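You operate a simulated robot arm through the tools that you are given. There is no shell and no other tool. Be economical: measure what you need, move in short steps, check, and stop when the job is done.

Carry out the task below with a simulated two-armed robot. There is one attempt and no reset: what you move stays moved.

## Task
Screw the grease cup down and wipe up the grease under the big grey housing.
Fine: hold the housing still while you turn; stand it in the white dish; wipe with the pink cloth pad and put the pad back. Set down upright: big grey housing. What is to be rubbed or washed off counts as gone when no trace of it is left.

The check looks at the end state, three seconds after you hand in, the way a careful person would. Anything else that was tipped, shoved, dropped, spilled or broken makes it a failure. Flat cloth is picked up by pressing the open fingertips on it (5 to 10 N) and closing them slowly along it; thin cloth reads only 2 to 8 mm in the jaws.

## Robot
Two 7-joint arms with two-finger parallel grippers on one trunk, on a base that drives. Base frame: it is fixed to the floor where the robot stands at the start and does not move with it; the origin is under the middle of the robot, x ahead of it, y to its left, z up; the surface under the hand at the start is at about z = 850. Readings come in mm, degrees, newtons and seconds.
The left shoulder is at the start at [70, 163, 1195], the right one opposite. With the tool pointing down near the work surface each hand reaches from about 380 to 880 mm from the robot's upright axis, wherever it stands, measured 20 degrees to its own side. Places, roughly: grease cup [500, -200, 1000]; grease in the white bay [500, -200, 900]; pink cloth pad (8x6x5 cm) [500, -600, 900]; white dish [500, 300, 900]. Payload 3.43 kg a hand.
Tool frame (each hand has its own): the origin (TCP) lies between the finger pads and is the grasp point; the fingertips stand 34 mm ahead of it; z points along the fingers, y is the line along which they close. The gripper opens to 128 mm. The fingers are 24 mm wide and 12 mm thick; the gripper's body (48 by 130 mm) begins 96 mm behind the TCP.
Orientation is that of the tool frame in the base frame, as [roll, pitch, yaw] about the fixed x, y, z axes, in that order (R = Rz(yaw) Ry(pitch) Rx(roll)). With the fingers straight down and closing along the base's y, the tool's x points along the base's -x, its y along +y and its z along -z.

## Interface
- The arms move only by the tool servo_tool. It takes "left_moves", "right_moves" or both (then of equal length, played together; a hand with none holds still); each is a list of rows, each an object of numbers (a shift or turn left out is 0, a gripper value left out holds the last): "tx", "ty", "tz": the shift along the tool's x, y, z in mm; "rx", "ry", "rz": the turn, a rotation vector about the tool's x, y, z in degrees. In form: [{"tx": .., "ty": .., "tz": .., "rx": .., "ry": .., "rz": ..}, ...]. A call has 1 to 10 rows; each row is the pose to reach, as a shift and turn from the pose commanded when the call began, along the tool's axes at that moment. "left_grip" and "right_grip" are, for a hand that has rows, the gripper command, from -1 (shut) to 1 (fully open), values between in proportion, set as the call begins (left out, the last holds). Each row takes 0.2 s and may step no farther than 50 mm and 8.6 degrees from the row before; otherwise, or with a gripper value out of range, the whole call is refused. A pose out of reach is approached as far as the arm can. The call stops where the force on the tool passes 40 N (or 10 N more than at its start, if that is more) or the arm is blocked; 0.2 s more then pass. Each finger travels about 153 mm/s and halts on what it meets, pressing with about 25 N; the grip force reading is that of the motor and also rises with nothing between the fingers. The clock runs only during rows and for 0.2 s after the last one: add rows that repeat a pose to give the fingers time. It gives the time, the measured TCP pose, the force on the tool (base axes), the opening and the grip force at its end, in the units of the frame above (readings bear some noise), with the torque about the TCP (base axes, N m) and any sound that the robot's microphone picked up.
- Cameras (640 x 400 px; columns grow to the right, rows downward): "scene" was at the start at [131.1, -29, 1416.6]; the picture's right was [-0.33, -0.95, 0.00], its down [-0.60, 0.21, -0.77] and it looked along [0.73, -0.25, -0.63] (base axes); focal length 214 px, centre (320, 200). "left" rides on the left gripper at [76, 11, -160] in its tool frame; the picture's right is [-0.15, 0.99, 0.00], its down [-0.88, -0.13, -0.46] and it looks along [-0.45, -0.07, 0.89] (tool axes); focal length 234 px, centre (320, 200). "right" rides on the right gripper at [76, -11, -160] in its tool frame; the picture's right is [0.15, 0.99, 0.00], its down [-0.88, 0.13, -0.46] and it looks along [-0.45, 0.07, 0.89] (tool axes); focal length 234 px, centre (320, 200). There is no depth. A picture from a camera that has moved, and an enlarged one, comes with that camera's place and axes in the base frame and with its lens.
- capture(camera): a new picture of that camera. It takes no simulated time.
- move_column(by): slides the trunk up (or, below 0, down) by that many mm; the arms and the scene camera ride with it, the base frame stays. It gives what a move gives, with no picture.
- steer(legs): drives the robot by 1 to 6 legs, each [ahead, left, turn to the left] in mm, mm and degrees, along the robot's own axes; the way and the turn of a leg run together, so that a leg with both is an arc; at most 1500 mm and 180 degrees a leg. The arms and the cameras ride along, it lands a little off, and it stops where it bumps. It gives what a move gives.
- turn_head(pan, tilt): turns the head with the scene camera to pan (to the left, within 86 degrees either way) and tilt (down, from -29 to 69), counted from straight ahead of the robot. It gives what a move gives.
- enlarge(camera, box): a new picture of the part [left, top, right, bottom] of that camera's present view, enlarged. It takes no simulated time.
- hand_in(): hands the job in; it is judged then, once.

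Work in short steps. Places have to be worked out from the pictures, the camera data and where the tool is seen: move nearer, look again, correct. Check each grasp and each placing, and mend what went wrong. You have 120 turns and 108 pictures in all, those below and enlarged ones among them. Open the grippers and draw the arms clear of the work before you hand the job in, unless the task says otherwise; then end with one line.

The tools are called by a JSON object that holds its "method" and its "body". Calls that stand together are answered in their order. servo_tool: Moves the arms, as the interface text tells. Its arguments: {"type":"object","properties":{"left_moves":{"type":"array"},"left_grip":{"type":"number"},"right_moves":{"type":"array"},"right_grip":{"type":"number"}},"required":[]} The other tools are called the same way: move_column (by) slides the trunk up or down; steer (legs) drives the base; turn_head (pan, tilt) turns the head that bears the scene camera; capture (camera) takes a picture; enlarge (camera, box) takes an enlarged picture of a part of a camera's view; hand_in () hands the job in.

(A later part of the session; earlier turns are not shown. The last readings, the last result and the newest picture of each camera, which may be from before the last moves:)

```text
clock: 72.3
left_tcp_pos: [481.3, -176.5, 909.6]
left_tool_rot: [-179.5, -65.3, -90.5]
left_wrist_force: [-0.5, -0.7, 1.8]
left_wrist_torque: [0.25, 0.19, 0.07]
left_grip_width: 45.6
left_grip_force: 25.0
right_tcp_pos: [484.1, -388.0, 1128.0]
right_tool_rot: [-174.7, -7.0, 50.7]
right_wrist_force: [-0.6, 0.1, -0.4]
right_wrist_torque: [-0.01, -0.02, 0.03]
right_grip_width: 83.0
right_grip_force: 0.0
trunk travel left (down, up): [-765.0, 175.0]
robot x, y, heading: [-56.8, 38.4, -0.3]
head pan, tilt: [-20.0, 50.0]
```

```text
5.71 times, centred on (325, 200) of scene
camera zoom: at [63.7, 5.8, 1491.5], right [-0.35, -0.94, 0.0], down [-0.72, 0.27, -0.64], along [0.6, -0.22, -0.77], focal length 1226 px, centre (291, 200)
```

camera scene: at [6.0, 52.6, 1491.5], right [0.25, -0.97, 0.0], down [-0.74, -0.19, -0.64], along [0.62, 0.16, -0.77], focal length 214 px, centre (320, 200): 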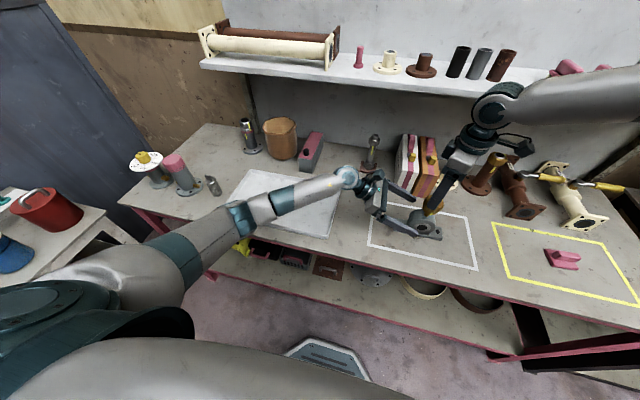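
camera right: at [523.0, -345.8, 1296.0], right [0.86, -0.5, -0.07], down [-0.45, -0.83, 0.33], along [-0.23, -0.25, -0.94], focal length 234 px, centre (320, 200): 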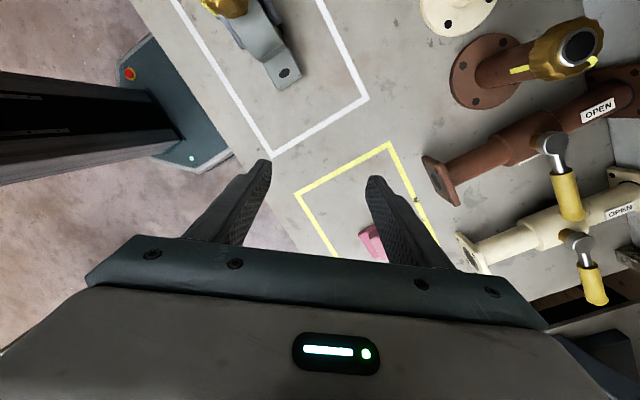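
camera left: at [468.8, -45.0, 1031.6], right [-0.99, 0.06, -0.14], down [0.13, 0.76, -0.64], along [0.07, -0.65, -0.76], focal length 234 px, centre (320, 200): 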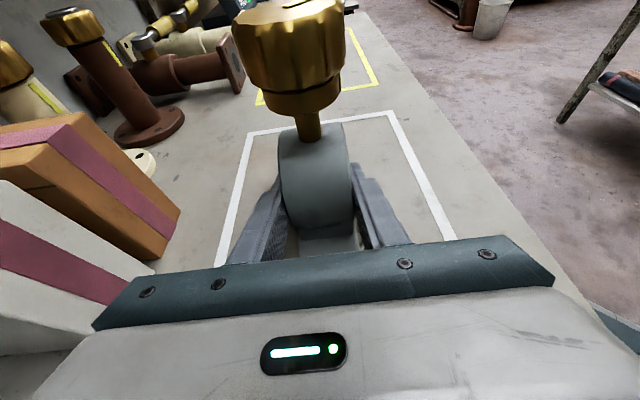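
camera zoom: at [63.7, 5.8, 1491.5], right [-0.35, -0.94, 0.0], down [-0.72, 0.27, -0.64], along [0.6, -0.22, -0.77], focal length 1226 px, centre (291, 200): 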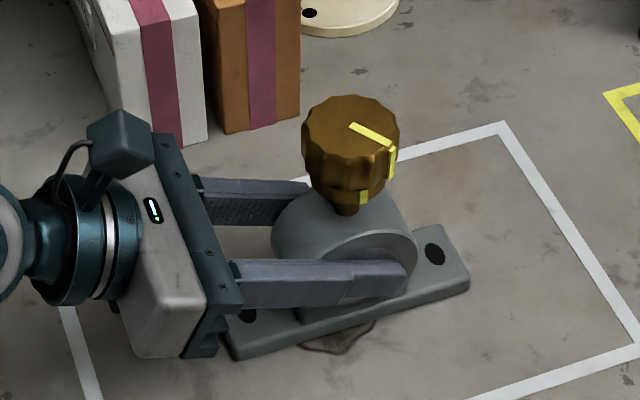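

The housing is held, upright. The cap's mark now sits about 40° short of the collar's front mark, which is where torque rose before. I turn the right hand back (yaw toward 150).

{"method": "servo_tool", "body": {"right_moves": [{"rz": -8.5}, {"rz": -17}, {"rz": -25.5}, {"rz": -34}, {"rz": -42.5}, {"rz": -51}, {"rz": -59.5}, {"rz": -68}, {"rz": -76.5}, {"rz": -85}]}}

```text
clock: 74.5
left_tcp_pos: [480.3, -175.7, 909.3]
left_tool_rot: [-179.6, -65.4, -90.5]
left_wrist_force: [0.4, -1.5, 0.5]
left_wrist_torque: [-0.07, 0.2, 0.09]
left_grip_width: 45.7
left_grip_force: 25.0
right_tcp_pos: [482.9, -388.4, 1128.5]
right_tool_rot: [173.5, -5.7, 136.5]
right_wrist_force: [-0.2, 1.2, 0.2]
right_wrist_torque: [0.02, -0.04, 0.02]
right_grip_width: 83.1
right_grip_force: 0.0
trunk travel left (down, up): [-765.0, 175.0]
robot x, y, heading: [-58.3, 34.9, -0.1]
head pan, tilt: [-20.0, 50.0]
```

Level the tool and move it over the cup (≈(480,-183)), staying at z≈1085.

{"method": "servo_tool", "body": {"right_moves": [{"tx": 24, "ty": 24.4, "tz": 6, "rx": 1.1, "ry": -0.9, "rz": -2.2}, {"tx": 48, "ty": 49, "tz": 13, "rx": 2.2, "ry": -1.9, "rz": -4.5}, {"tx": 71, "ty": 73, "tz": 20, "rx": 3.3, "ry": -2.8, "rz": -6.7}, {"tx": 95, "ty": 98, "tz": 27, "rx": 4.4, "ry": -3.8, "rz": -9}, {"tx": 119, "ty": 122, "tz": 34, "rx": 5.5, "ry": -4.7, "rz": -11.2}, {"tx": 143, "ty": 146.6, "tz": 40, "rx": 6.5, "ry": -5.7, "rz": -13.5}, {"tx": 143, "ty": 146.6, "tz": 40, "rx": 6.5, "ry": -5.7, "rz": -13.5}]}}

{"method": "capture", "body": {"camera": "right"}}

```text
clock: 76.1
left_tcp_pos: [480.0, -175.1, 910.1]
left_tool_rot: [-179.4, -65.4, -90.4]
left_wrist_force: [-0.5, 1.6, -0.1]
left_wrist_torque: [-0.37, 0.28, -0.11]
left_grip_width: 46.0
left_grip_force: 24.8
right_tcp_pos: [483.0, -179.0, 1120.1]
right_tool_rot: [179.5, 0.8, 149.5]
right_wrist_force: [0.5, -0.8, -0.8]
right_wrist_torque: [0.01, 0.01, 0.02]
right_grip_width: 83.2
right_grip_force: 0.0
trunk travel left (down, up): [-765.0, 175.0]
robot x, y, heading: [-61.1, 35.2, -0.1]
head pan, tilt: [-20.0, 50.0]
```

```text
50 pictures are left
camera right: at [410.1, -149.3, 1279.0], right [0.38, 0.93, 0.01], down [0.82, -0.33, 0.47], along [0.44, -0.17, -0.88], focal length 234 px, centre (320, 200)
```

right: 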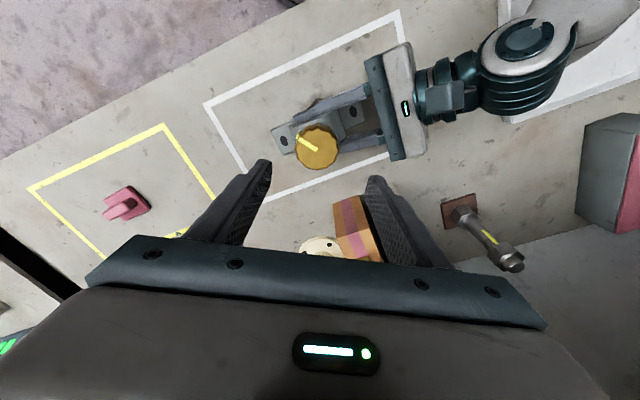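

Cup centre at (480,-181). Descend around the cap while turning back another 32°.

{"method": "servo_tool", "body": {"right_moves": [{"tx": 1.3, "ty": -3.7, "tz": 20, "rz": -8}, {"tx": 1.3, "ty": -3.7, "tz": 40, "rz": -16}, {"tx": 1.3, "ty": -3.7, "tz": 60, "rz": -24}, {"tx": 1.3, "ty": -3.7, "tz": 80, "rz": -32}, {"tx": 1.3, "ty": -3.7, "tz": 100, "rz": -32}, {"tx": 1.3, "ty": -3.7, "tz": 116, "rz": -32}, {"tx": 1.3, "ty": -3.7, "tz": 116, "rz": -32}]}}

{"method": "capture", "body": {"camera": "right"}}

```text
clock: 77.7
left_tcp_pos: [480.7, -175.9, 909.6]
left_tool_rot: [-179.6, -65.3, -90.3]
left_wrist_force: [-0.1, 1.4, -1.0]
left_wrist_torque: [-0.24, 0.18, 0.0]
left_grip_width: 45.7
left_grip_force: 25.8
right_tcp_pos: [481.8, -180.7, 1004.8]
right_tool_rot: [179.9, 0.9, -178.5]
right_wrist_force: [1.0, 0.0, -0.3]
right_wrist_torque: [-0.01, 0.0, 0.02]
right_grip_width: 83.1
right_grip_force: 0.1
trunk travel left (down, up): [-765.0, 175.0]
robot x, y, heading: [-59.5, 36.4, -0.4]
head pan, tilt: [-20.0, 50.0]
```

```text
49 pictures are left
camera right: at [403.5, -193.8, 1162.2], right [-0.17, 0.98, 0.0], down [0.87, 0.15, 0.47], along [0.46, 0.08, -0.88], focal length 234 px, centre (320, 200)
```

right: 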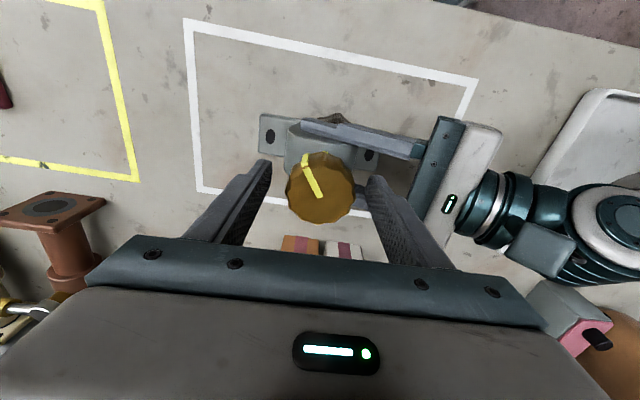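

Centred on the cap (mark ~42° from the front). Close the right gripper.

{"method": "servo_tool", "body": {"right_moves": [{}, {}, {}, {}], "right_grip": -1}}

```text
clock: 78.7
left_tcp_pos: [480.5, -175.4, 909.1]
left_tool_rot: [-179.6, -65.3, -90.4]
left_wrist_force: [1.0, -2.7, 1.1]
left_wrist_torque: [-0.16, 0.25, -0.01]
left_grip_width: 45.9
left_grip_force: 25.2
right_tcp_pos: [481.0, -182.0, 1004.4]
right_tool_rot: [-179.9, 0.8, -178.6]
right_wrist_force: [-0.4, 4.1, -0.7]
right_wrist_torque: [0.34, -0.05, -0.03]
right_grip_width: 51.0
right_grip_force: 25.1
trunk travel left (down, up): [-765.0, 175.0]
robot x, y, heading: [-59.9, 36.6, -0.4]
head pan, tilt: [-20.0, 50.0]
```

Clean grip with little side force. Turn clockwise 40°, reading the torque.

{"method": "servo_tool", "body": {"right_moves": [{"rz": 8}, {"rz": 16}, {"rz": 24}, {"rz": 32}, {"rz": 40}]}}

{"method": "capture", "body": {"camera": "right"}}

```text
clock: 79.9
left_tcp_pos: [480.2, -176.5, 909.0]
left_tool_rot: [-179.6, -65.3, -90.4]
left_wrist_force: [2.3, -0.1, -0.5]
left_wrist_torque: [-0.62, 0.02, -0.34]
left_grip_width: 45.9
left_grip_force: 25.2
right_tcp_pos: [481.8, -182.7, 1004.4]
right_tool_rot: [179.4, 0.8, 141.3]
right_wrist_force: [-0.2, -1.4, 5.7]
right_wrist_torque: [-0.4, 0.12, 0.47]
right_grip_width: 51.5
right_grip_force: 25.2
trunk travel left (down, up): [-765.0, 175.0]
robot x, y, heading: [-57.6, 38.0, -0.2]
head pan, tilt: [-20.0, 50.0]
```

```text
48 pictures are left
camera right: at [413.4, -142.6, 1162.5], right [0.5, 0.86, 0.01], down [0.76, -0.45, 0.47], along [0.41, -0.23, -0.88], focal length 234 px, centre (320, 200)
```

right: 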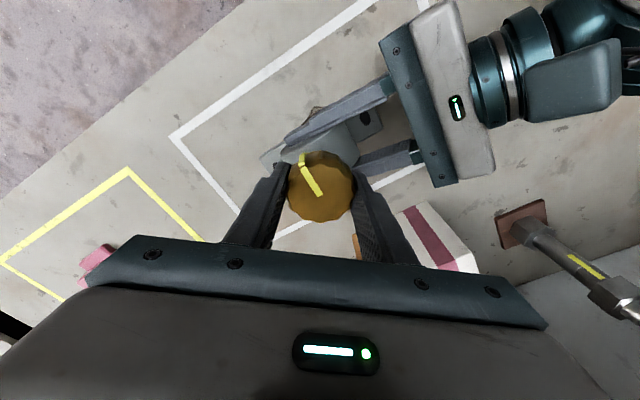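

The cap followed 40°; its mark now faces front (−x), torque 0.47. Turn 32° more to see if it has bottomed.

{"method": "servo_tool", "body": {"right_moves": [{"rz": 8}, {"rz": 16}, {"rz": 24}, {"rz": 32}]}}

{"method": "capture", "body": {"camera": "right"}}

{"method": "enlarge", "body": {"camera": "scene", "box": [270, 165, 380, 235]}}

```text
clock: 80.9
left_tcp_pos: [481.3, -176.2, 908.9]
left_tool_rot: [-179.7, -65.4, -90.3]
left_wrist_force: [1.7, 1.7, 1.4]
left_wrist_torque: [-0.02, 0.18, -0.57]
left_grip_width: 46.1
left_grip_force: 25.0
right_tcp_pos: [481.3, -181.2, 1003.4]
right_tool_rot: [179.2, 0.2, 109.3]
right_wrist_force: [-2.5, -1.7, 0.1]
right_wrist_torque: [-0.21, 0.31, 0.52]
right_grip_width: 51.5
right_grip_force: 24.8
trunk travel left (down, up): [-765.0, 175.0]
robot x, y, heading: [-58.0, 33.0, -0.1]
head pan, tilt: [-20.0, 50.0]
```

```text
47 pictures are left
camera right: at [443.2, -113.1, 1162.8], right [0.88, 0.47, 0.01], down [0.41, -0.79, 0.46], along [0.23, -0.4, -0.89], focal length 234 px, centre (320, 200)
```

right: 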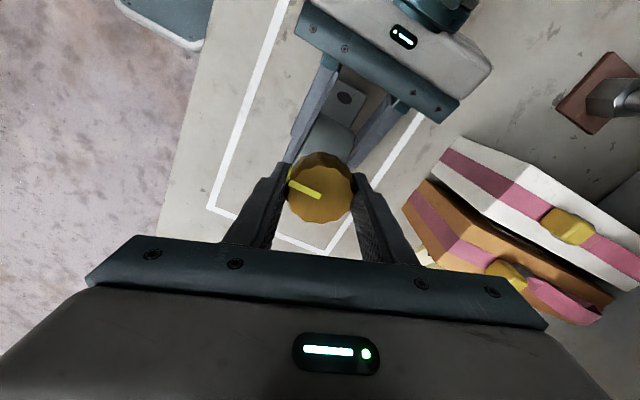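

```text
5.71 times, centred on (325, 200) of scene
camera zoom: at [63.7, 6.0, 1491.4], right [-0.35, -0.94, 0.0], down [-0.72, 0.27, -0.64], along [0.6, -0.22, -0.77], focal length 1226 px, centre (291, 200)
```

zoom: 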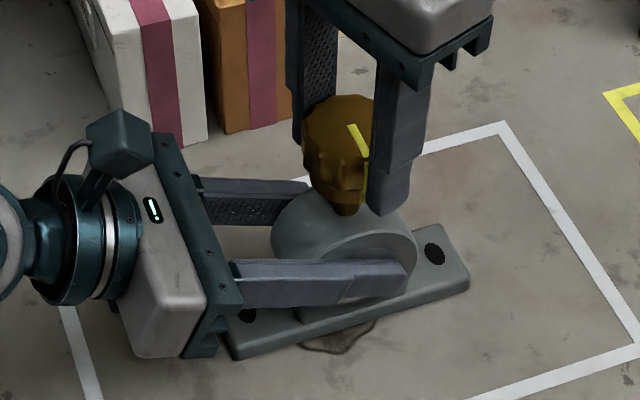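

The fingers slipped 32° while the cap stayed with its mark aligned to the collar's: it's bottomed. Release and lift the right hand away.

{"method": "servo_tool", "body": {"right_moves": [{}, {}, {}, {"tz": -30}, {"tz": -70}, {"tz": -110}, {"tz": -150}], "right_grip": 0.5}}

{"method": "enlarge", "body": {"camera": "scene", "box": [270, 165, 380, 235]}}

{"method": "enlarge", "body": {"camera": "left", "box": [160, 0, 480, 200]}}

```text
clock: 82.5
left_tcp_pos: [480.5, -175.5, 909.9]
left_tool_rot: [-179.6, -65.3, -90.4]
left_wrist_force: [0.5, 2.2, 0.6]
left_wrist_torque: [-0.45, 0.14, 0.05]
left_grip_width: 45.8
left_grip_force: 25.0
right_tcp_pos: [480.5, -180.9, 1154.3]
right_tool_rot: [179.0, 0.3, 109.5]
right_wrist_force: [0.5, 0.6, -0.5]
right_wrist_torque: [0.01, -0.04, -0.02]
right_grip_width: 96.0
right_grip_force: 0.0
trunk travel left (down, up): [-765.0, 175.0]
robot x, y, heading: [-61.0, 33.9, -0.3]
head pan, tilt: [-20.0, 50.0]
```

```text
5.71 times, centred on (325, 200) of scene
camera zoom: at [63.0, 6.3, 1491.4], right [-0.35, -0.94, 0.0], down [-0.72, 0.27, -0.64], along [0.6, -0.22, -0.77], focal length 1226 px, centre (291, 200)
```

zoom: 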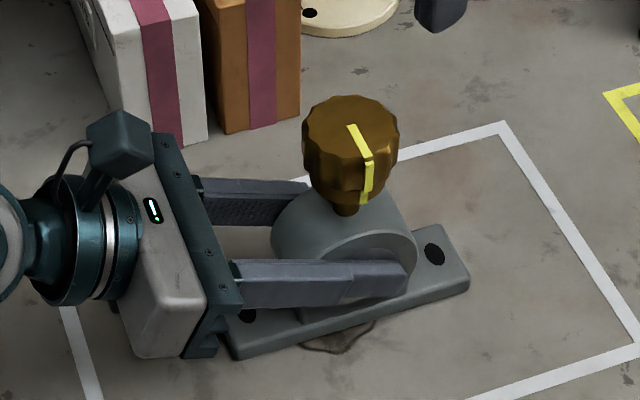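

```text
2.00 times, centred on (320, 100) of left
camera zoom: at [469.0, -62.1, 1043.8], right [-0.99, 0.06, -0.14], down [0.13, 0.78, -0.61], along [0.07, -0.62, -0.78], focal length 468 px, centre (320, 400)
```

zoom: 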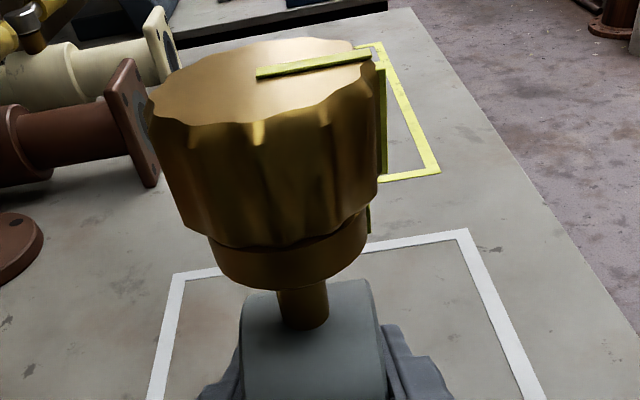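

Marks line up exactly and the cap is seated. Draw the right hand off to the right, and lift the housing 100 mm with the left.

{"method": "servo_tool", "body": {"right_moves": [{"tx": -36, "ty": -23, "tz": -10, "rz": -8}, {"tx": -72, "ty": -46, "tz": -20, "rz": -16}, {"tx": -108, "ty": -70, "tz": -30, "rz": -24}, {"tx": -144, "ty": -93, "tz": -40, "rz": -32}, {"tx": -180, "ty": -116, "tz": -50, "rz": -40}, {"tx": -216, "ty": -140, "tz": -50, "rz": -48}, {"tx": -216, "ty": -140, "tz": -50, "rz": -56}, {"tx": -216, "ty": -140, "tz": -50, "rz": -64}, {"tx": -216, "ty": -140, "tz": -50, "rz": -70}]}}

{"method": "servo_tool", "body": {"left_moves": [{"tx": 9, "tz": -4.2}, {"tx": 27, "tz": -12.6}, {"tx": 45, "tz": -21}, {"tx": 63, "tz": -29}, {"tx": 82, "tz": -38}, {"tx": 100, "tz": -46}, {"tx": 100, "tz": -46}]}}

{"method": "capture", "body": {"camera": "scene"}}

```text
clock: 84.5
left_tcp_pos: [480.3, -175.7, 909.8]
left_tool_rot: [-179.7, -65.3, -90.4]
left_wrist_force: [-1.6, -0.1, 0.4]
left_wrist_torque: [-0.59, 0.24, -0.08]
left_grip_width: 46.0
left_grip_force: 24.8
right_tcp_pos: [418.4, -432.3, 1204.0]
right_tool_rot: [-180.0, 0.8, 179.6]
right_wrist_force: [-0.5, 0.5, -0.2]
right_wrist_torque: [0.02, 0.01, -0.02]
right_grip_width: 96.1
right_grip_force: 0.1
trunk travel left (down, up): [-765.0, 175.0]
robot x, y, heading: [-60.4, 33.0, -0.4]
head pan, tilt: [-20.0, 50.0]
```

```text
clock: 86.1
left_tcp_pos: [481.5, -176.4, 1019.8]
left_tool_rot: [-179.7, -65.3, -90.3]
left_wrist_force: [0.8, 0.1, -5.9]
left_wrist_torque: [0.03, -0.01, 0.0]
left_grip_width: 45.9
left_grip_force: 26.0
right_tcp_pos: [418.8, -433.4, 1202.8]
right_tool_rot: [180.0, 1.0, 179.5]
right_wrist_force: [-0.2, -0.7, 0.8]
right_wrist_torque: [-0.04, -0.02, 0.0]
right_grip_width: 95.8
right_grip_force: 0.1
trunk travel left (down, up): [-765.0, 175.0]
robot x, y, heading: [-58.8, 32.5, -0.3]
head pan, tilt: [-20.0, 50.0]
```

```text
43 pictures are left
camera scene: at [64.4, 5.8, 1491.4], right [-0.35, -0.94, 0.0], down [-0.72, 0.27, -0.64], along [0.6, -0.22, -0.77], focal length 214 px, centre (320, 200)
```

scene: 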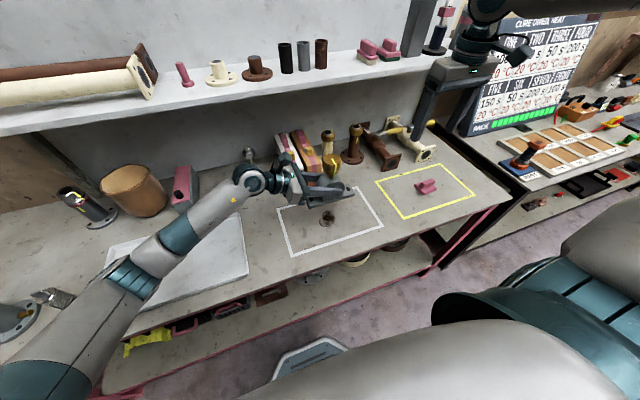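

The housing hangs upright in the left grip. I drive 300 mm to the left to carry it over the dish; nothing in the arm's path at that height.

{"method": "steer", "body": {"legs": [[0, 150, 0], [0, 150, 0]]}}

{"method": "turn_head", "body": {"pan": 25, "tilt": 55}}

{"method": "capture", "body": {"camera": "scene"}}

```text
clock: 88.4
left_tcp_pos: [482.7, 127.8, 1018.2]
left_tool_rot: [-179.6, -65.2, -89.9]
left_wrist_force: [0.0, -0.3, -6.2]
left_wrist_torque: [0.06, -0.04, 0.01]
left_grip_width: 45.6
left_grip_force: 25.3
right_tcp_pos: [422.7, -127.6, 1201.3]
right_tool_rot: [179.9, 0.9, 179.8]
right_wrist_force: [-0.5, 0.8, 0.0]
right_wrist_torque: [0.05, 0.0, -0.01]
right_grip_width: 96.1
right_grip_force: 0.0
trunk travel left (down, up): [-765.0, 175.0]
robot x, y, heading: [-58.6, 337.1, 0.1]
head pan, tilt: [-20.0, 50.0]
```

```text
clock: 89.6
left_tcp_pos: [484.0, 129.3, 1018.4]
left_tool_rot: [-179.7, -65.3, -90.0]
left_wrist_force: [-0.2, 0.3, -5.6]
left_wrist_torque: [0.01, 0.01, -0.01]
left_grip_width: 45.7
left_grip_force: 25.3
right_tcp_pos: [422.2, -127.2, 1202.1]
right_tool_rot: [179.9, 0.9, 179.8]
right_wrist_force: [-0.7, -0.4, -0.5]
right_wrist_torque: [0.02, -0.01, 0.02]
right_grip_width: 96.0
right_grip_force: 0.1
trunk travel left (down, up): [-765.0, 175.0]
robot x, y, heading: [-57.9, 335.1, -0.0]
head pan, tilt: [25.0, 55.0]
```

```text
42 pictures are left
camera scene: at [58.5, 365.9, 1484.9], right [0.42, -0.91, 0.0], down [-0.74, -0.35, -0.57], along [0.52, 0.24, -0.82], focal length 214 px, centre (320, 200)
```

scene: 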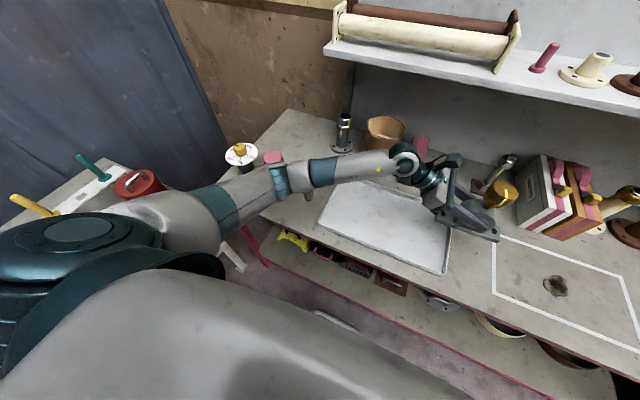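

Dish spans about x 376–600, y 112–510. Move the housing 150 mm further left by servo, keeping height.

{"method": "servo_tool", "body": {"left_moves": [{"tx": -12.5, "tz": -27.2}, {"tx": -25, "tz": -54.4}, {"tx": -37.6, "tz": -81.7}, {"tx": -50, "tz": -109}, {"tx": -62.7, "tz": -136}, {"tx": -62.7, "tz": -136}]}}

{"method": "capture", "body": {"camera": "scene"}}

{"method": "capture", "body": {"camera": "left"}}

```text
clock: 91.0
left_tcp_pos: [480.7, 279.4, 1018.6]
left_tool_rot: [-179.6, -65.3, -90.0]
left_wrist_force: [0.4, -0.3, -6.4]
left_wrist_torque: [0.04, -0.03, 0.0]
left_grip_width: 46.0
left_grip_force: 24.6
right_tcp_pos: [422.1, -127.7, 1201.3]
right_tool_rot: [179.9, 1.0, 179.8]
right_wrist_force: [-0.7, 0.5, 0.1]
right_wrist_torque: [0.03, 0.0, 0.02]
right_grip_width: 96.0
right_grip_force: 0.1
trunk travel left (down, up): [-765.0, 175.0]
robot x, y, heading: [-57.7, 337.5, 0.1]
head pan, tilt: [25.0, 55.0]
```

```text
41 pictures are left
camera scene: at [58.6, 365.6, 1484.9], right [0.42, -0.91, 0.0], down [-0.74, -0.35, -0.57], along [0.52, 0.24, -0.82], focal length 214 px, centre (320, 200)
```

scene: 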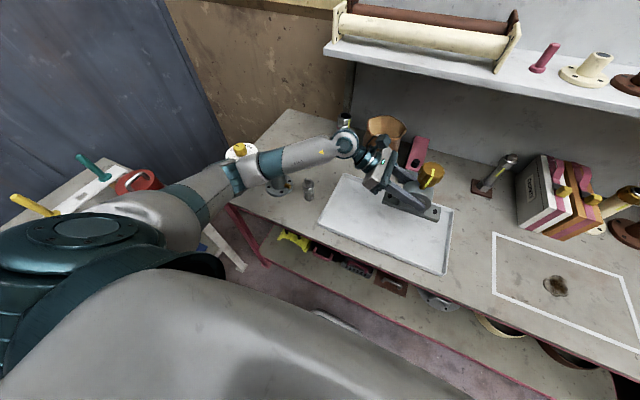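

```text
40 pictures are left
camera left: at [468.6, 392.9, 1153.2], right [-0.99, 0.06, -0.13], down [0.13, 0.78, -0.61], along [0.07, -0.62, -0.78], focal length 234 px, centre (320, 200)
```

left: 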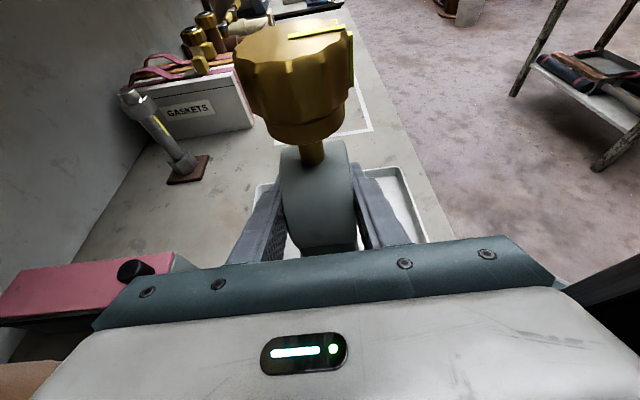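

Housing hangs over the dish's middle. Lower 93 mm, then feel for contact.

{"method": "servo_tool", "body": {"left_moves": [{"tx": -21, "tz": 9.7}, {"tx": -42, "tz": 19.4}, {"tx": -63, "tz": 29}, {"tx": -75, "tz": 34.5}, {"tx": -84.5, "tz": 38.9}, {"tx": -84.5, "tz": 38.9}]}}

{"method": "enlarge", "body": {"camera": "scene", "box": [220, 110, 470, 280]}}

```text
clock: 92.4
left_tcp_pos: [482.6, 280.8, 926.3]
left_tool_rot: [-179.6, -65.2, -90.0]
left_wrist_force: [0.3, 0.0, -5.8]
left_wrist_torque: [0.04, 0.02, 0.03]
left_grip_width: 46.1
left_grip_force: 25.2
right_tcp_pos: [423.0, -127.2, 1202.7]
right_tool_rot: [-180.0, 0.9, 179.8]
right_wrist_force: [0.8, -0.4, 0.0]
right_wrist_torque: [-0.01, -0.03, 0.02]
right_grip_width: 96.2
right_grip_force: 0.1
trunk travel left (down, up): [-765.0, 175.0]
robot x, y, heading: [-57.1, 340.6, -0.0]
head pan, tilt: [25.0, 55.0]
```

```text
2.35 times, centred on (345, 195) of scene
camera zoom: at [58.3, 366.6, 1484.9], right [0.42, -0.91, 0.0], down [-0.74, -0.35, -0.57], along [0.52, 0.24, -0.82], focal length 505 px, centre (261, 212)
```

zoom: 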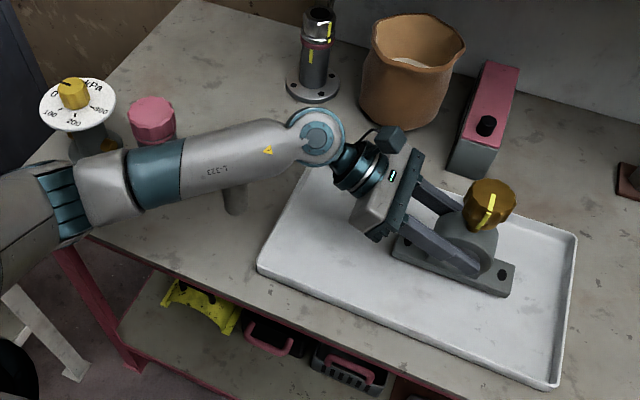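

Clear all round. Lower 8 mm more.

{"method": "servo_tool", "body": {"left_moves": [{"tx": -2.5, "tz": 1.1}, {"tx": -5, "tz": 2.3}, {"tx": -7.3, "tz": 3.3}, {"tx": -7.3, "tz": 3.3}]}}

```text
clock: 93.4
left_tcp_pos: [482.5, 279.6, 918.3]
left_tool_rot: [-179.8, -65.3, -90.1]
left_wrist_force: [0.0, -0.5, -6.1]
left_wrist_torque: [0.04, 0.04, 0.01]
left_grip_width: 45.9
left_grip_force: 25.4
right_tcp_pos: [423.1, -127.6, 1202.6]
right_tool_rot: [180.0, 1.0, 179.9]
right_wrist_force: [0.9, -0.9, 0.3]
right_wrist_torque: [-0.01, -0.04, -0.01]
right_grip_width: 95.8
right_grip_force: 0.1
trunk travel left (down, up): [-765.0, 175.0]
robot x, y, heading: [-61.0, 339.8, -0.3]
head pan, tilt: [25.0, 55.0]
```

Still free. Lower 4 mm more.

{"method": "servo_tool", "body": {"left_moves": [{"tx": -1.8, "tz": 0.8}, {"tx": -3.6, "tz": 1.7}, {"tx": -3.6, "tz": 1.7}]}}

```text
clock: 94.2
left_tcp_pos: [483.1, 279.9, 913.1]
left_tool_rot: [-179.7, -65.3, -90.0]
left_wrist_force: [0.2, -0.6, -4.3]
left_wrist_torque: [-0.15, 0.04, 0.03]
left_grip_width: 45.9
left_grip_force: 24.9
right_tcp_pos: [421.9, -126.8, 1203.9]
right_tool_rot: [180.0, 1.1, 179.8]
right_wrist_force: [0.5, 0.4, 0.3]
right_wrist_torque: [0.02, 0.02, 0.0]
right_grip_width: 96.0
right_grip_force: 0.0
trunk travel left (down, up): [-765.0, 175.0]
robot x, y, heading: [-57.4, 336.9, -0.0]
head pan, tilt: [25.0, 55.0]
```

Contact starting. 1.5 mm more, then open.

{"method": "servo_tool", "body": {"left_moves": [{"tx": -1.4, "tz": 0.6}, {"tx": -1.4, "tz": 0.6}]}}

{"method": "servo_tool", "body": {"left_moves": [{}, {}, {}, {}], "left_grip": 1}}

{"method": "enlarge", "body": {"camera": "scene", "box": [350, 150, 450, 260]}}

```text
clock: 94.8
left_tcp_pos: [482.7, 280.3, 913.1]
left_tool_rot: [-179.5, -65.5, -90.3]
left_wrist_force: [1.9, -0.3, 6.4]
left_wrist_torque: [0.92, 0.24, -0.08]
left_grip_width: 45.7
left_grip_force: 24.9
right_tcp_pos: [422.6, -127.2, 1203.3]
right_tool_rot: [-180.0, 1.0, 179.8]
right_wrist_force: [-0.6, 0.1, 0.4]
right_wrist_torque: [-0.01, 0.0, 0.01]
right_grip_width: 95.9
right_grip_force: 0.0
trunk travel left (down, up): [-765.0, 175.0]
robot x, y, heading: [-57.5, 336.7, 0.0]
head pan, tilt: [25.0, 55.0]
```

```text
clock: 95.8
left_tcp_pos: [482.2, 280.1, 911.2]
left_tool_rot: [-179.6, -65.2, -90.2]
left_wrist_force: [-0.1, 0.5, 0.1]
left_wrist_torque: [-0.02, 0.03, 0.01]
left_grip_width: 128.1
left_grip_force: 0.1
right_tcp_pos: [420.6, -126.7, 1202.7]
right_tool_rot: [-180.0, 1.0, 179.7]
right_wrist_force: [-0.4, -0.2, 0.2]
right_wrist_torque: [0.02, 0.0, -0.01]
right_grip_width: 96.0
right_grip_force: 0.2
trunk travel left (down, up): [-765.0, 175.0]
robot x, y, heading: [-55.6, 334.6, -0.0]
head pan, tilt: [25.0, 55.0]
```

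```text
3.64 times, centred on (400, 205) of scene
camera zoom: at [57.6, 366.6, 1485.0], right [0.42, -0.91, 0.0], down [-0.74, -0.35, -0.57], along [0.52, 0.24, -0.82], focal length 780 px, centre (29, 182)
```

zoom: 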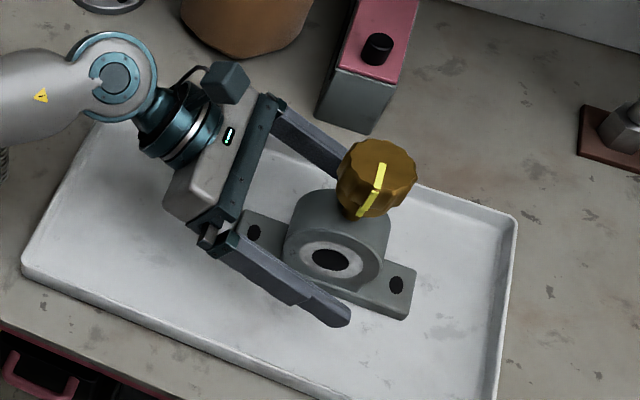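

Housing stands upright in the dish. Withdraw the left hand back along its fingers, then up.

{"method": "servo_tool", "body": {"left_moves": [{"tz": -35}, {"tz": -70}, {"tz": -100}, {"tz": -110, "tx": 40}, {"tz": -120, "tx": 85}, {"tz": -130, "tx": 130}, {"tz": -140, "tx": 170}]}}

{"method": "capture", "body": {"camera": "scene"}}

```text
clock: 97.4
left_tcp_pos: [480.8, 334.5, 1125.5]
left_tool_rot: [-179.8, -65.3, -89.8]
left_wrist_force: [0.0, 0.3, 0.5]
left_wrist_torque: [0.01, 0.01, 0.02]
left_grip_width: 127.9
left_grip_force: 0.0
right_tcp_pos: [421.3, -127.0, 1203.2]
right_tool_rot: [179.9, 1.0, 179.7]
right_wrist_force: [-0.5, -0.3, -1.1]
right_wrist_torque: [-0.01, 0.0, 0.01]
right_grip_width: 95.8
right_grip_force: 0.0
trunk travel left (down, up): [-765.0, 175.0]
robot x, y, heading: [-60.2, 338.8, 0.2]
head pan, tilt: [25.0, 55.0]
```

```text
37 pictures are left
camera scene: at [57.6, 365.7, 1484.9], right [0.42, -0.91, 0.0], down [-0.74, -0.35, -0.57], along [0.52, 0.24, -0.82], focal length 214 px, centre (320, 200)
```

scene: 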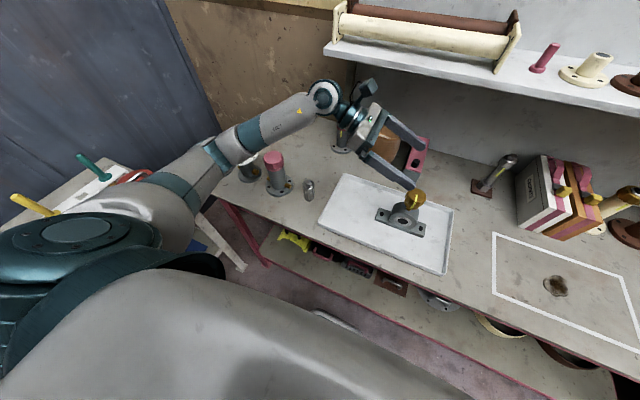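

Housing is fine in the dish. Next, tuck the left hand up and to the left so it stays clear when I drive right.

{"method": "servo_tool", "body": {"left_moves": [{"tx": 30, "tz": -20}, {"tx": 50, "tz": -50}, {"tx": 60, "tz": -90}, {"tx": 60, "tz": -125}, {"tx": 60, "tz": -160}]}}

{"method": "capture", "body": {"camera": "scene"}}

```text
clock: 98.6
left_tcp_pos: [479.3, 456.2, 1246.1]
left_tool_rot: [-179.7, -65.4, -90.1]
left_wrist_force: [0.3, 0.7, -0.8]
left_wrist_torque: [0.01, 0.02, 0.02]
left_grip_width: 128.2
left_grip_force: 0.0
right_tcp_pos: [420.5, -125.2, 1204.4]
right_tool_rot: [-180.0, 1.1, 179.7]
right_wrist_force: [-0.5, 0.3, 0.3]
right_wrist_torque: [-0.01, 0.0, -0.03]
right_grip_width: 96.0
right_grip_force: 0.1
trunk travel left (down, up): [-765.0, 175.0]
robot x, y, heading: [-58.7, 338.8, -0.1]
head pan, tilt: [25.0, 55.0]
```

```text
36 pictures are left
camera scene: at [57.1, 367.6, 1485.0], right [0.42, -0.91, 0.0], down [-0.74, -0.35, -0.57], along [0.52, 0.24, -0.82], focal length 214 px, centre (320, 200)
```

scene: 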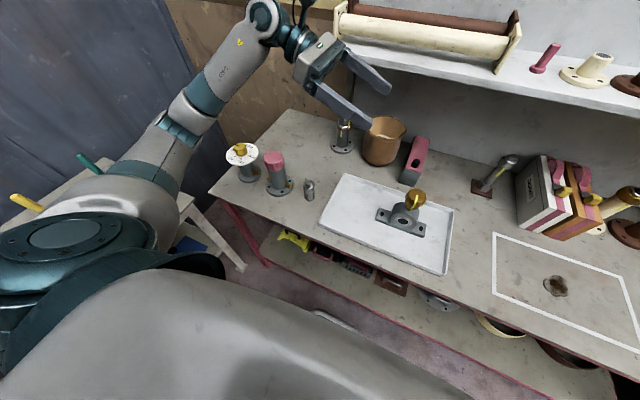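

Drive 450 mm right, lower the trunk by 90 mm for table work, and look.

{"method": "steer", "body": {"legs": [[0, -225, 0], [0, -225, 0]]}}

{"method": "move_column", "body": {"by": -90}}

{"method": "turn_head", "body": {"pan": -30, "tilt": 50}}

{"method": "capture", "body": {"camera": "scene"}}

{"method": "capture", "body": {"camera": "right"}}

```text
clock: 101.6
left_tcp_pos: [480.5, 6.7, 1244.4]
left_tool_rot: [-179.6, -65.5, -89.9]
left_wrist_force: [0.1, -0.2, 0.2]
left_wrist_torque: [-0.04, 0.0, -0.01]
left_grip_width: 128.2
left_grip_force: 0.0
right_tcp_pos: [422.4, -575.6, 1202.1]
right_tool_rot: [-180.0, 1.0, 179.9]
right_wrist_force: [-0.2, -0.3, 1.2]
right_wrist_torque: [-0.02, 0.04, -0.02]
right_grip_width: 96.1
right_grip_force: 0.0
trunk travel left (down, up): [-765.0, 175.0]
robot x, y, heading: [-61.4, -113.6, 0.1]
head pan, tilt: [25.0, 55.0]
```

```text
clock: 102.8
left_tcp_pos: [480.9, 6.8, 1157.4]
left_tool_rot: [-179.6, -65.3, -90.0]
left_wrist_force: [-0.1, -0.3, 0.5]
left_wrist_torque: [0.02, 0.0, 0.0]
left_grip_width: 128.0
left_grip_force: 0.0
right_tcp_pos: [423.3, -576.9, 1113.3]
right_tool_rot: [-180.0, 1.0, 179.9]
right_wrist_force: [0.4, -0.3, 0.1]
right_wrist_torque: [0.01, 0.01, 0.01]
right_grip_width: 95.8
right_grip_force: 0.1
trunk travel left (down, up): [-675.0, 265.0]
robot x, y, heading: [-55.5, -109.0, 0.0]
head pan, tilt: [25.0, 55.0]
```

```text
clock: 104.1
left_tcp_pos: [480.2, 7.4, 1156.1]
left_tool_rot: [-179.8, -65.3, -89.9]
left_wrist_force: [0.9, 1.0, 0.7]
left_wrist_torque: [-0.01, -0.03, -0.03]
left_grip_width: 127.9
left_grip_force: 0.1
right_tcp_pos: [422.6, -577.1, 1111.7]
right_tool_rot: [-179.9, 1.0, 179.9]
right_wrist_force: [-0.5, -0.3, 0.2]
right_wrist_torque: [0.03, 0.02, 0.0]
right_grip_width: 96.2
right_grip_force: 0.1
trunk travel left (down, up): [-675.0, 265.0]
robot x, y, heading: [-57.5, -110.3, -0.1]
head pan, tilt: [-30.0, 50.0]
```

```text
35 pictures are left
camera scene: at [59.6, -152.9, 1401.5], right [-0.5, -0.87, 0.0], down [-0.66, 0.38, -0.64], along [0.56, -0.32, -0.77], focal length 214 px, centre (320, 200)
```

scene: 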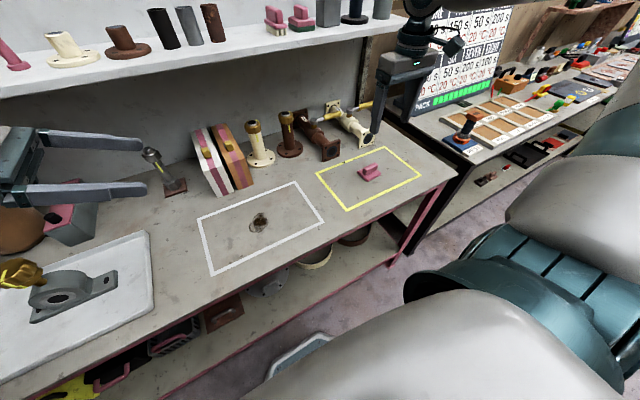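

```text
34 pictures are left
camera right: at [345.3, -587.0, 1271.3], right [-0.15, 0.99, 0.0], down [0.87, 0.13, 0.47], along [0.47, 0.07, -0.88], focal length 234 px, centre (320, 200)
```

right: 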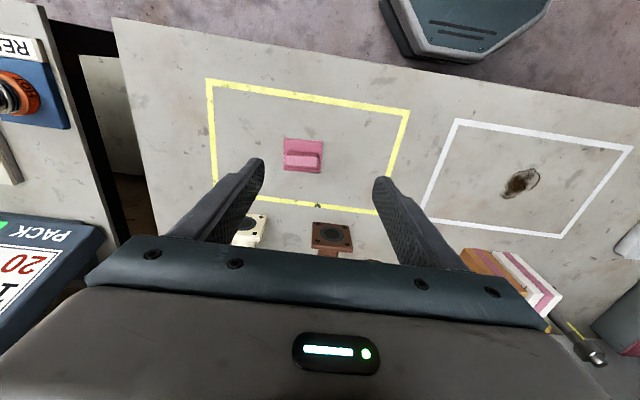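

{"method": "enlarge", "body": {"camera": "right", "box": [260, 110, 360, 190]}}

{"method": "enlarge", "body": {"camera": "right", "box": [470, 130, 590, 230]}}

```text
5.00 times, centred on (310, 150) of right
camera zoom: at [345.3, -587.0, 1271.3], right [-0.15, 0.99, 0.0], down [0.87, 0.13, 0.47], along [0.47, 0.07, -0.88], focal length 1171 px, centre (370, 450)
```

zoom: 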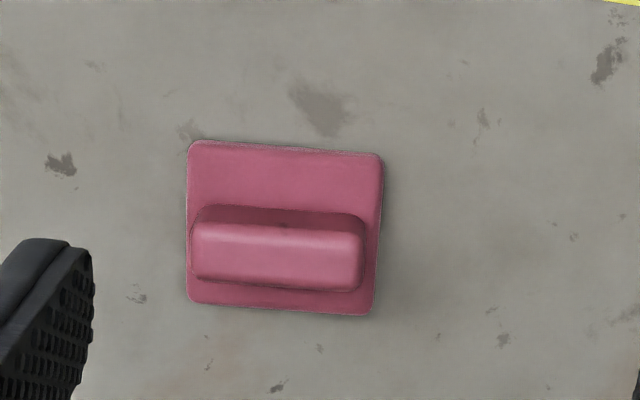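

```text
4.00 times, centred on (530, 180) of right
camera zoom: at [345.3, -587.0, 1271.3], right [-0.15, 0.99, 0.0], down [0.87, 0.13, 0.47], along [0.47, 0.07, -0.88], focal length 937 px, centre (-520, 280)
```

zoom: 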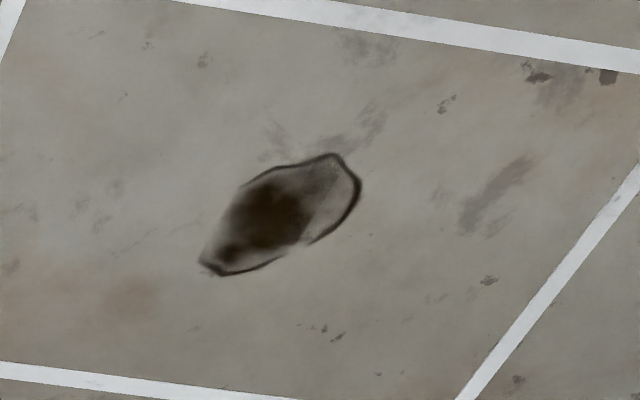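

The pad's centre is at about (478,-599), handle ~60 mm along y with ~6° yaw; the grease spans x 445–507, y −200…−146. I move over the pad, turned 6°.

{"method": "servo_tool", "body": {"right_moves": [{"tx": -28, "ty": -10, "tz": 25, "rz": -3}, {"tx": -55, "ty": -21, "tz": 55, "rz": -6}, {"tx": -55, "ty": -21, "tz": 95, "rz": -6}, {"tx": -55, "ty": -21, "tz": 130, "rz": -6}, {"tx": -55, "ty": -21, "tz": 150, "rz": -6}, {"tx": -55, "ty": -21, "tz": 150, "rz": -6}]}}

{"method": "capture", "body": {"camera": "right"}}

```text
clock: 105.5
left_tcp_pos: [479.8, 8.0, 1156.2]
left_tool_rot: [-179.7, -65.4, -90.1]
left_wrist_force: [-0.4, 0.1, 0.0]
left_wrist_torque: [0.0, -0.02, 0.01]
left_grip_width: 128.3
left_grip_force: 0.0
right_tcp_pos: [481.1, -597.9, 963.1]
right_tool_rot: [-179.8, 1.0, -174.0]
right_wrist_force: [-0.3, -0.1, 0.1]
right_wrist_torque: [0.02, -0.01, 0.01]
right_grip_width: 96.1
right_grip_force: 0.1
trunk travel left (down, up): [-675.0, 265.0]
robot x, y, heading: [-57.5, -114.4, 0.3]
head pan, tilt: [-30.0, 50.0]
```

```text
31 pictures are left
camera right: at [405.1, -615.8, 1121.4], right [-0.25, 0.97, 0.0], down [0.85, 0.22, 0.47], along [0.46, 0.11, -0.88], focal length 234 px, centre (320, 200)
```

right: 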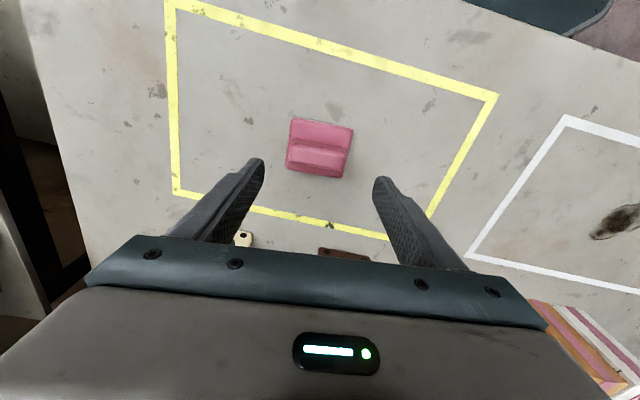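

Aligned. Correct 4 mm and descend to z≈906 with the fingers either end of the handle.

{"method": "servo_tool", "body": {"right_moves": [{"tx": 4, "ty": -2, "tz": 20}, {"tx": 4, "ty": -2, "tz": 40}, {"tx": 4, "ty": -2, "tz": 56}, {"tx": 4, "ty": -2, "tz": 56}]}}

{"method": "capture", "body": {"camera": "right"}}

{"method": "enlarge", "body": {"camera": "scene", "box": [310, 120, 430, 200]}}

```text
clock: 106.5
left_tcp_pos: [480.0, 7.7, 1156.1]
left_tool_rot: [-179.6, -65.4, -90.0]
left_wrist_force: [-0.4, 0.5, 0.1]
left_wrist_torque: [0.0, -0.01, 0.0]
left_grip_width: 128.0
left_grip_force: 0.0
right_tcp_pos: [477.6, -600.4, 908.4]
right_tool_rot: [-179.9, 1.0, -174.2]
right_wrist_force: [-0.4, 0.5, -0.9]
right_wrist_torque: [0.01, 0.04, 0.0]
right_grip_width: 95.9
right_grip_force: 0.1
trunk travel left (down, up): [-675.0, 265.0]
robot x, y, heading: [-59.5, -113.4, 0.1]
head pan, tilt: [-30.0, 50.0]
```

```text
30 pictures are left
camera right: at [401.8, -618.0, 1066.2], right [-0.25, 0.97, 0.0], down [0.85, 0.22, 0.47], along [0.46, 0.11, -0.88], focal length 234 px, centre (320, 200)
```

right: 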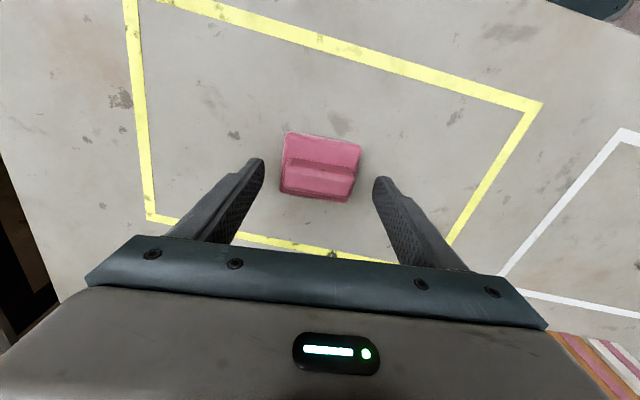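

```text
5.00 times, centred on (370, 160) of scene
camera zoom: at [59.3, -153.0, 1401.5], right [-0.5, -0.87, 0.0], down [-0.66, 0.38, -0.64], along [0.56, -0.32, -0.77], focal length 1072 px, centre (70, 400)
```

zoom: 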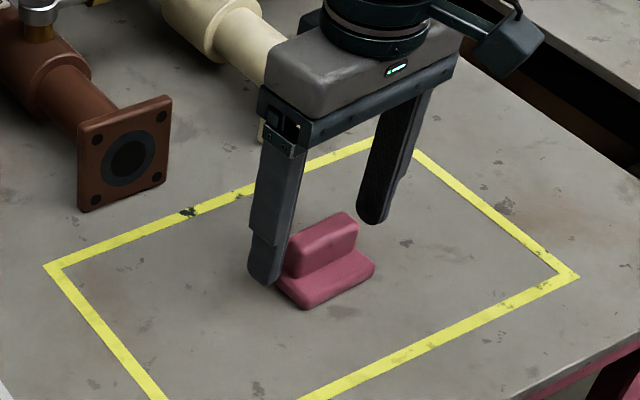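

Fingers straddle the handle. Lower 8 mm more (tips ≈866) and close slowly.

{"method": "servo_tool", "body": {"right_moves": [{"tz": 4}, {"tz": 8}, {"tz": 8}]}}

{"method": "servo_tool", "body": {"right_moves": [{}, {}, {}, {}], "right_grip": -1}}

{"method": "enlarge", "body": {"camera": "scene", "box": [310, 120, 430, 200]}}

```text
clock: 107.3
left_tcp_pos: [479.8, 6.6, 1155.9]
left_tool_rot: [-179.6, -65.3, -89.9]
left_wrist_force: [0.0, -0.8, 0.2]
left_wrist_torque: [0.01, 0.02, 0.02]
left_grip_width: 128.2
left_grip_force: 0.1
right_tcp_pos: [478.0, -599.6, 900.0]
right_tool_rot: [-179.9, 1.0, -174.1]
right_wrist_force: [-0.4, -0.2, -0.7]
right_wrist_torque: [-0.01, 0.01, 0.0]
right_grip_width: 96.0
right_grip_force: 0.0
trunk travel left (down, up): [-675.0, 265.0]
robot x, y, heading: [-55.1, -114.2, 0.0]
head pan, tilt: [-30.0, 50.0]
```

```text
clock: 108.3
left_tcp_pos: [480.1, 6.9, 1156.2]
left_tool_rot: [-179.7, -65.4, -90.0]
left_wrist_force: [0.1, -0.5, -0.4]
left_wrist_torque: [0.02, 0.01, -0.01]
left_grip_width: 128.0
left_grip_force: 0.0
right_tcp_pos: [477.6, -600.3, 900.3]
right_tool_rot: [-180.0, 1.1, -174.1]
right_wrist_force: [0.7, -0.1, 0.0]
right_wrist_torque: [-0.02, 0.01, -0.02]
right_grip_width: 59.2
right_grip_force: 25.4
trunk travel left (down, up): [-675.0, 265.0]
robot x, y, heading: [-55.1, -114.2, 0.2]
head pan, tilt: [-30.0, 50.0]
```

```text
5.00 times, centred on (370, 160) of scene
camera zoom: at [59.7, -153.0, 1401.5], right [-0.5, -0.87, 0.0], down [-0.66, 0.38, -0.64], along [0.56, -0.32, -0.77], focal length 1072 px, centre (70, 400)
```

zoom: 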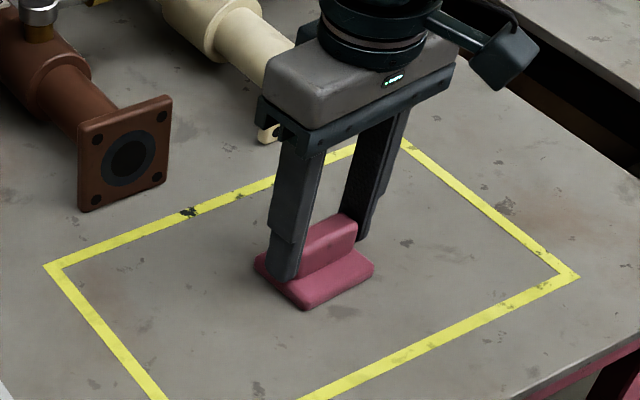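

Pad held (59 mm). Lift 50 mm and drive 200 mm left so the grease lies comfortably in the right hand's reach.

{"method": "servo_tool", "body": {"right_moves": [{"tz": -15}, {"tz": -30}, {"tz": -50}, {"tz": -50}]}}

{"method": "steer", "body": {"legs": [[0, 200, 0]]}}

{"method": "capture", "body": {"camera": "right"}}

```text
clock: 109.3
left_tcp_pos: [479.8, 7.6, 1155.4]
left_tool_rot: [-179.7, -65.3, -89.9]
left_wrist_force: [-0.3, -0.2, 0.1]
left_wrist_torque: [0.02, 0.01, -0.02]
left_grip_width: 128.2
left_grip_force: 0.0
right_tcp_pos: [477.5, -601.8, 950.5]
right_tool_rot: [-179.9, 0.9, -173.9]
right_wrist_force: [0.2, 0.1, -0.2]
right_wrist_torque: [-0.01, -0.03, -0.03]
right_grip_width: 59.2
right_grip_force: 25.1
trunk travel left (down, up): [-675.0, 265.0]
robot x, y, heading: [-55.2, -113.9, 0.2]
head pan, tilt: [-30.0, 50.0]
```

```text
clock: 110.9
left_tcp_pos: [480.2, 210.2, 1156.2]
left_tool_rot: [-179.7, -65.3, -90.1]
left_wrist_force: [-0.5, 0.7, 0.1]
left_wrist_torque: [0.0, 0.01, 0.01]
left_grip_width: 127.8
left_grip_force: 0.0
right_tcp_pos: [475.4, -398.5, 950.9]
right_tool_rot: [-179.8, 0.9, -174.1]
right_wrist_force: [0.2, 0.4, 0.0]
right_wrist_torque: [0.02, 0.01, 0.01]
right_grip_width: 59.2
right_grip_force: 25.2
trunk travel left (down, up): [-675.0, 265.0]
robot x, y, heading: [-57.5, 89.9, -0.1]
head pan, tilt: [-30.0, 50.0]
```

```text
27 pictures are left
camera right: at [400.4, -416.4, 1108.5], right [-0.25, 0.97, 0.0], down [0.86, 0.22, 0.47], along [0.46, 0.11, -0.88], focal length 234 px, centre (320, 200)
```

right: 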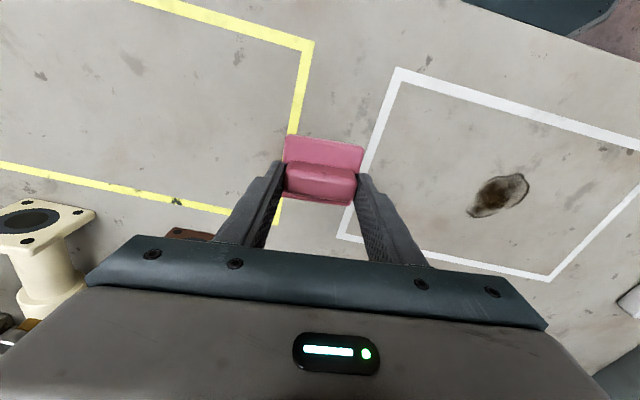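

Grease centre at (475,-172). Move to (476,-260) beside it and lower to just touching.

{"method": "servo_tool", "body": {"right_moves": [{"tx": -4, "ty": 35, "tz": 5}, {"tx": -8, "ty": 70, "tz": 10}, {"tx": -12, "ty": 104, "tz": 20}, {"tx": -15, "ty": 138, "tz": 30}, {"tx": -15, "ty": 138, "tz": 40}, {"tx": -15, "ty": 138, "tz": 49}, {"tx": -15, "ty": 138, "tz": 49}]}}

```text
clock: 112.5
left_tcp_pos: [480.0, 210.0, 1155.8]
left_tool_rot: [-179.6, -65.2, -90.0]
left_wrist_force: [-0.3, -1.0, -0.4]
left_wrist_torque: [0.01, 0.05, 0.0]
left_grip_width: 128.2
left_grip_force: 0.1
right_tcp_pos: [478.4, -260.2, 901.1]
right_tool_rot: [-180.0, 0.9, -174.2]
right_wrist_force: [0.1, -0.9, -0.4]
right_wrist_torque: [-0.03, 0.03, 0.02]
right_grip_width: 59.3
right_grip_force: 24.8
trunk travel left (down, up): [-675.0, 265.0]
robot x, y, heading: [-57.7, 88.0, -0.1]
head pan, tilt: [-30.0, 50.0]
```

Press lightly: 3 mm down.

{"method": "servo_tool", "body": {"right_moves": [{"tz": 1.5}, {"tz": 3}, {"tz": 3}]}}

```text
clock: 113.3
left_tcp_pos: [478.6, 210.2, 1156.5]
left_tool_rot: [-179.4, -65.4, -90.3]
left_wrist_force: [0.5, 0.9, -0.2]
left_wrist_torque: [-0.01, 0.0, -0.02]
left_grip_width: 128.1
left_grip_force: 0.1
right_tcp_pos: [478.2, -260.0, 900.0]
right_tool_rot: [-179.8, 1.2, -174.2]
right_wrist_force: [0.2, -4.0, 21.7]
right_wrist_torque: [0.13, 0.41, 0.02]
right_grip_width: 59.1
right_grip_force: 24.9
trunk travel left (down, up): [-675.0, 265.0]
robot x, y, heading: [-57.5, 92.3, 0.2]
head pan, tilt: [-30.0, 50.0]
```

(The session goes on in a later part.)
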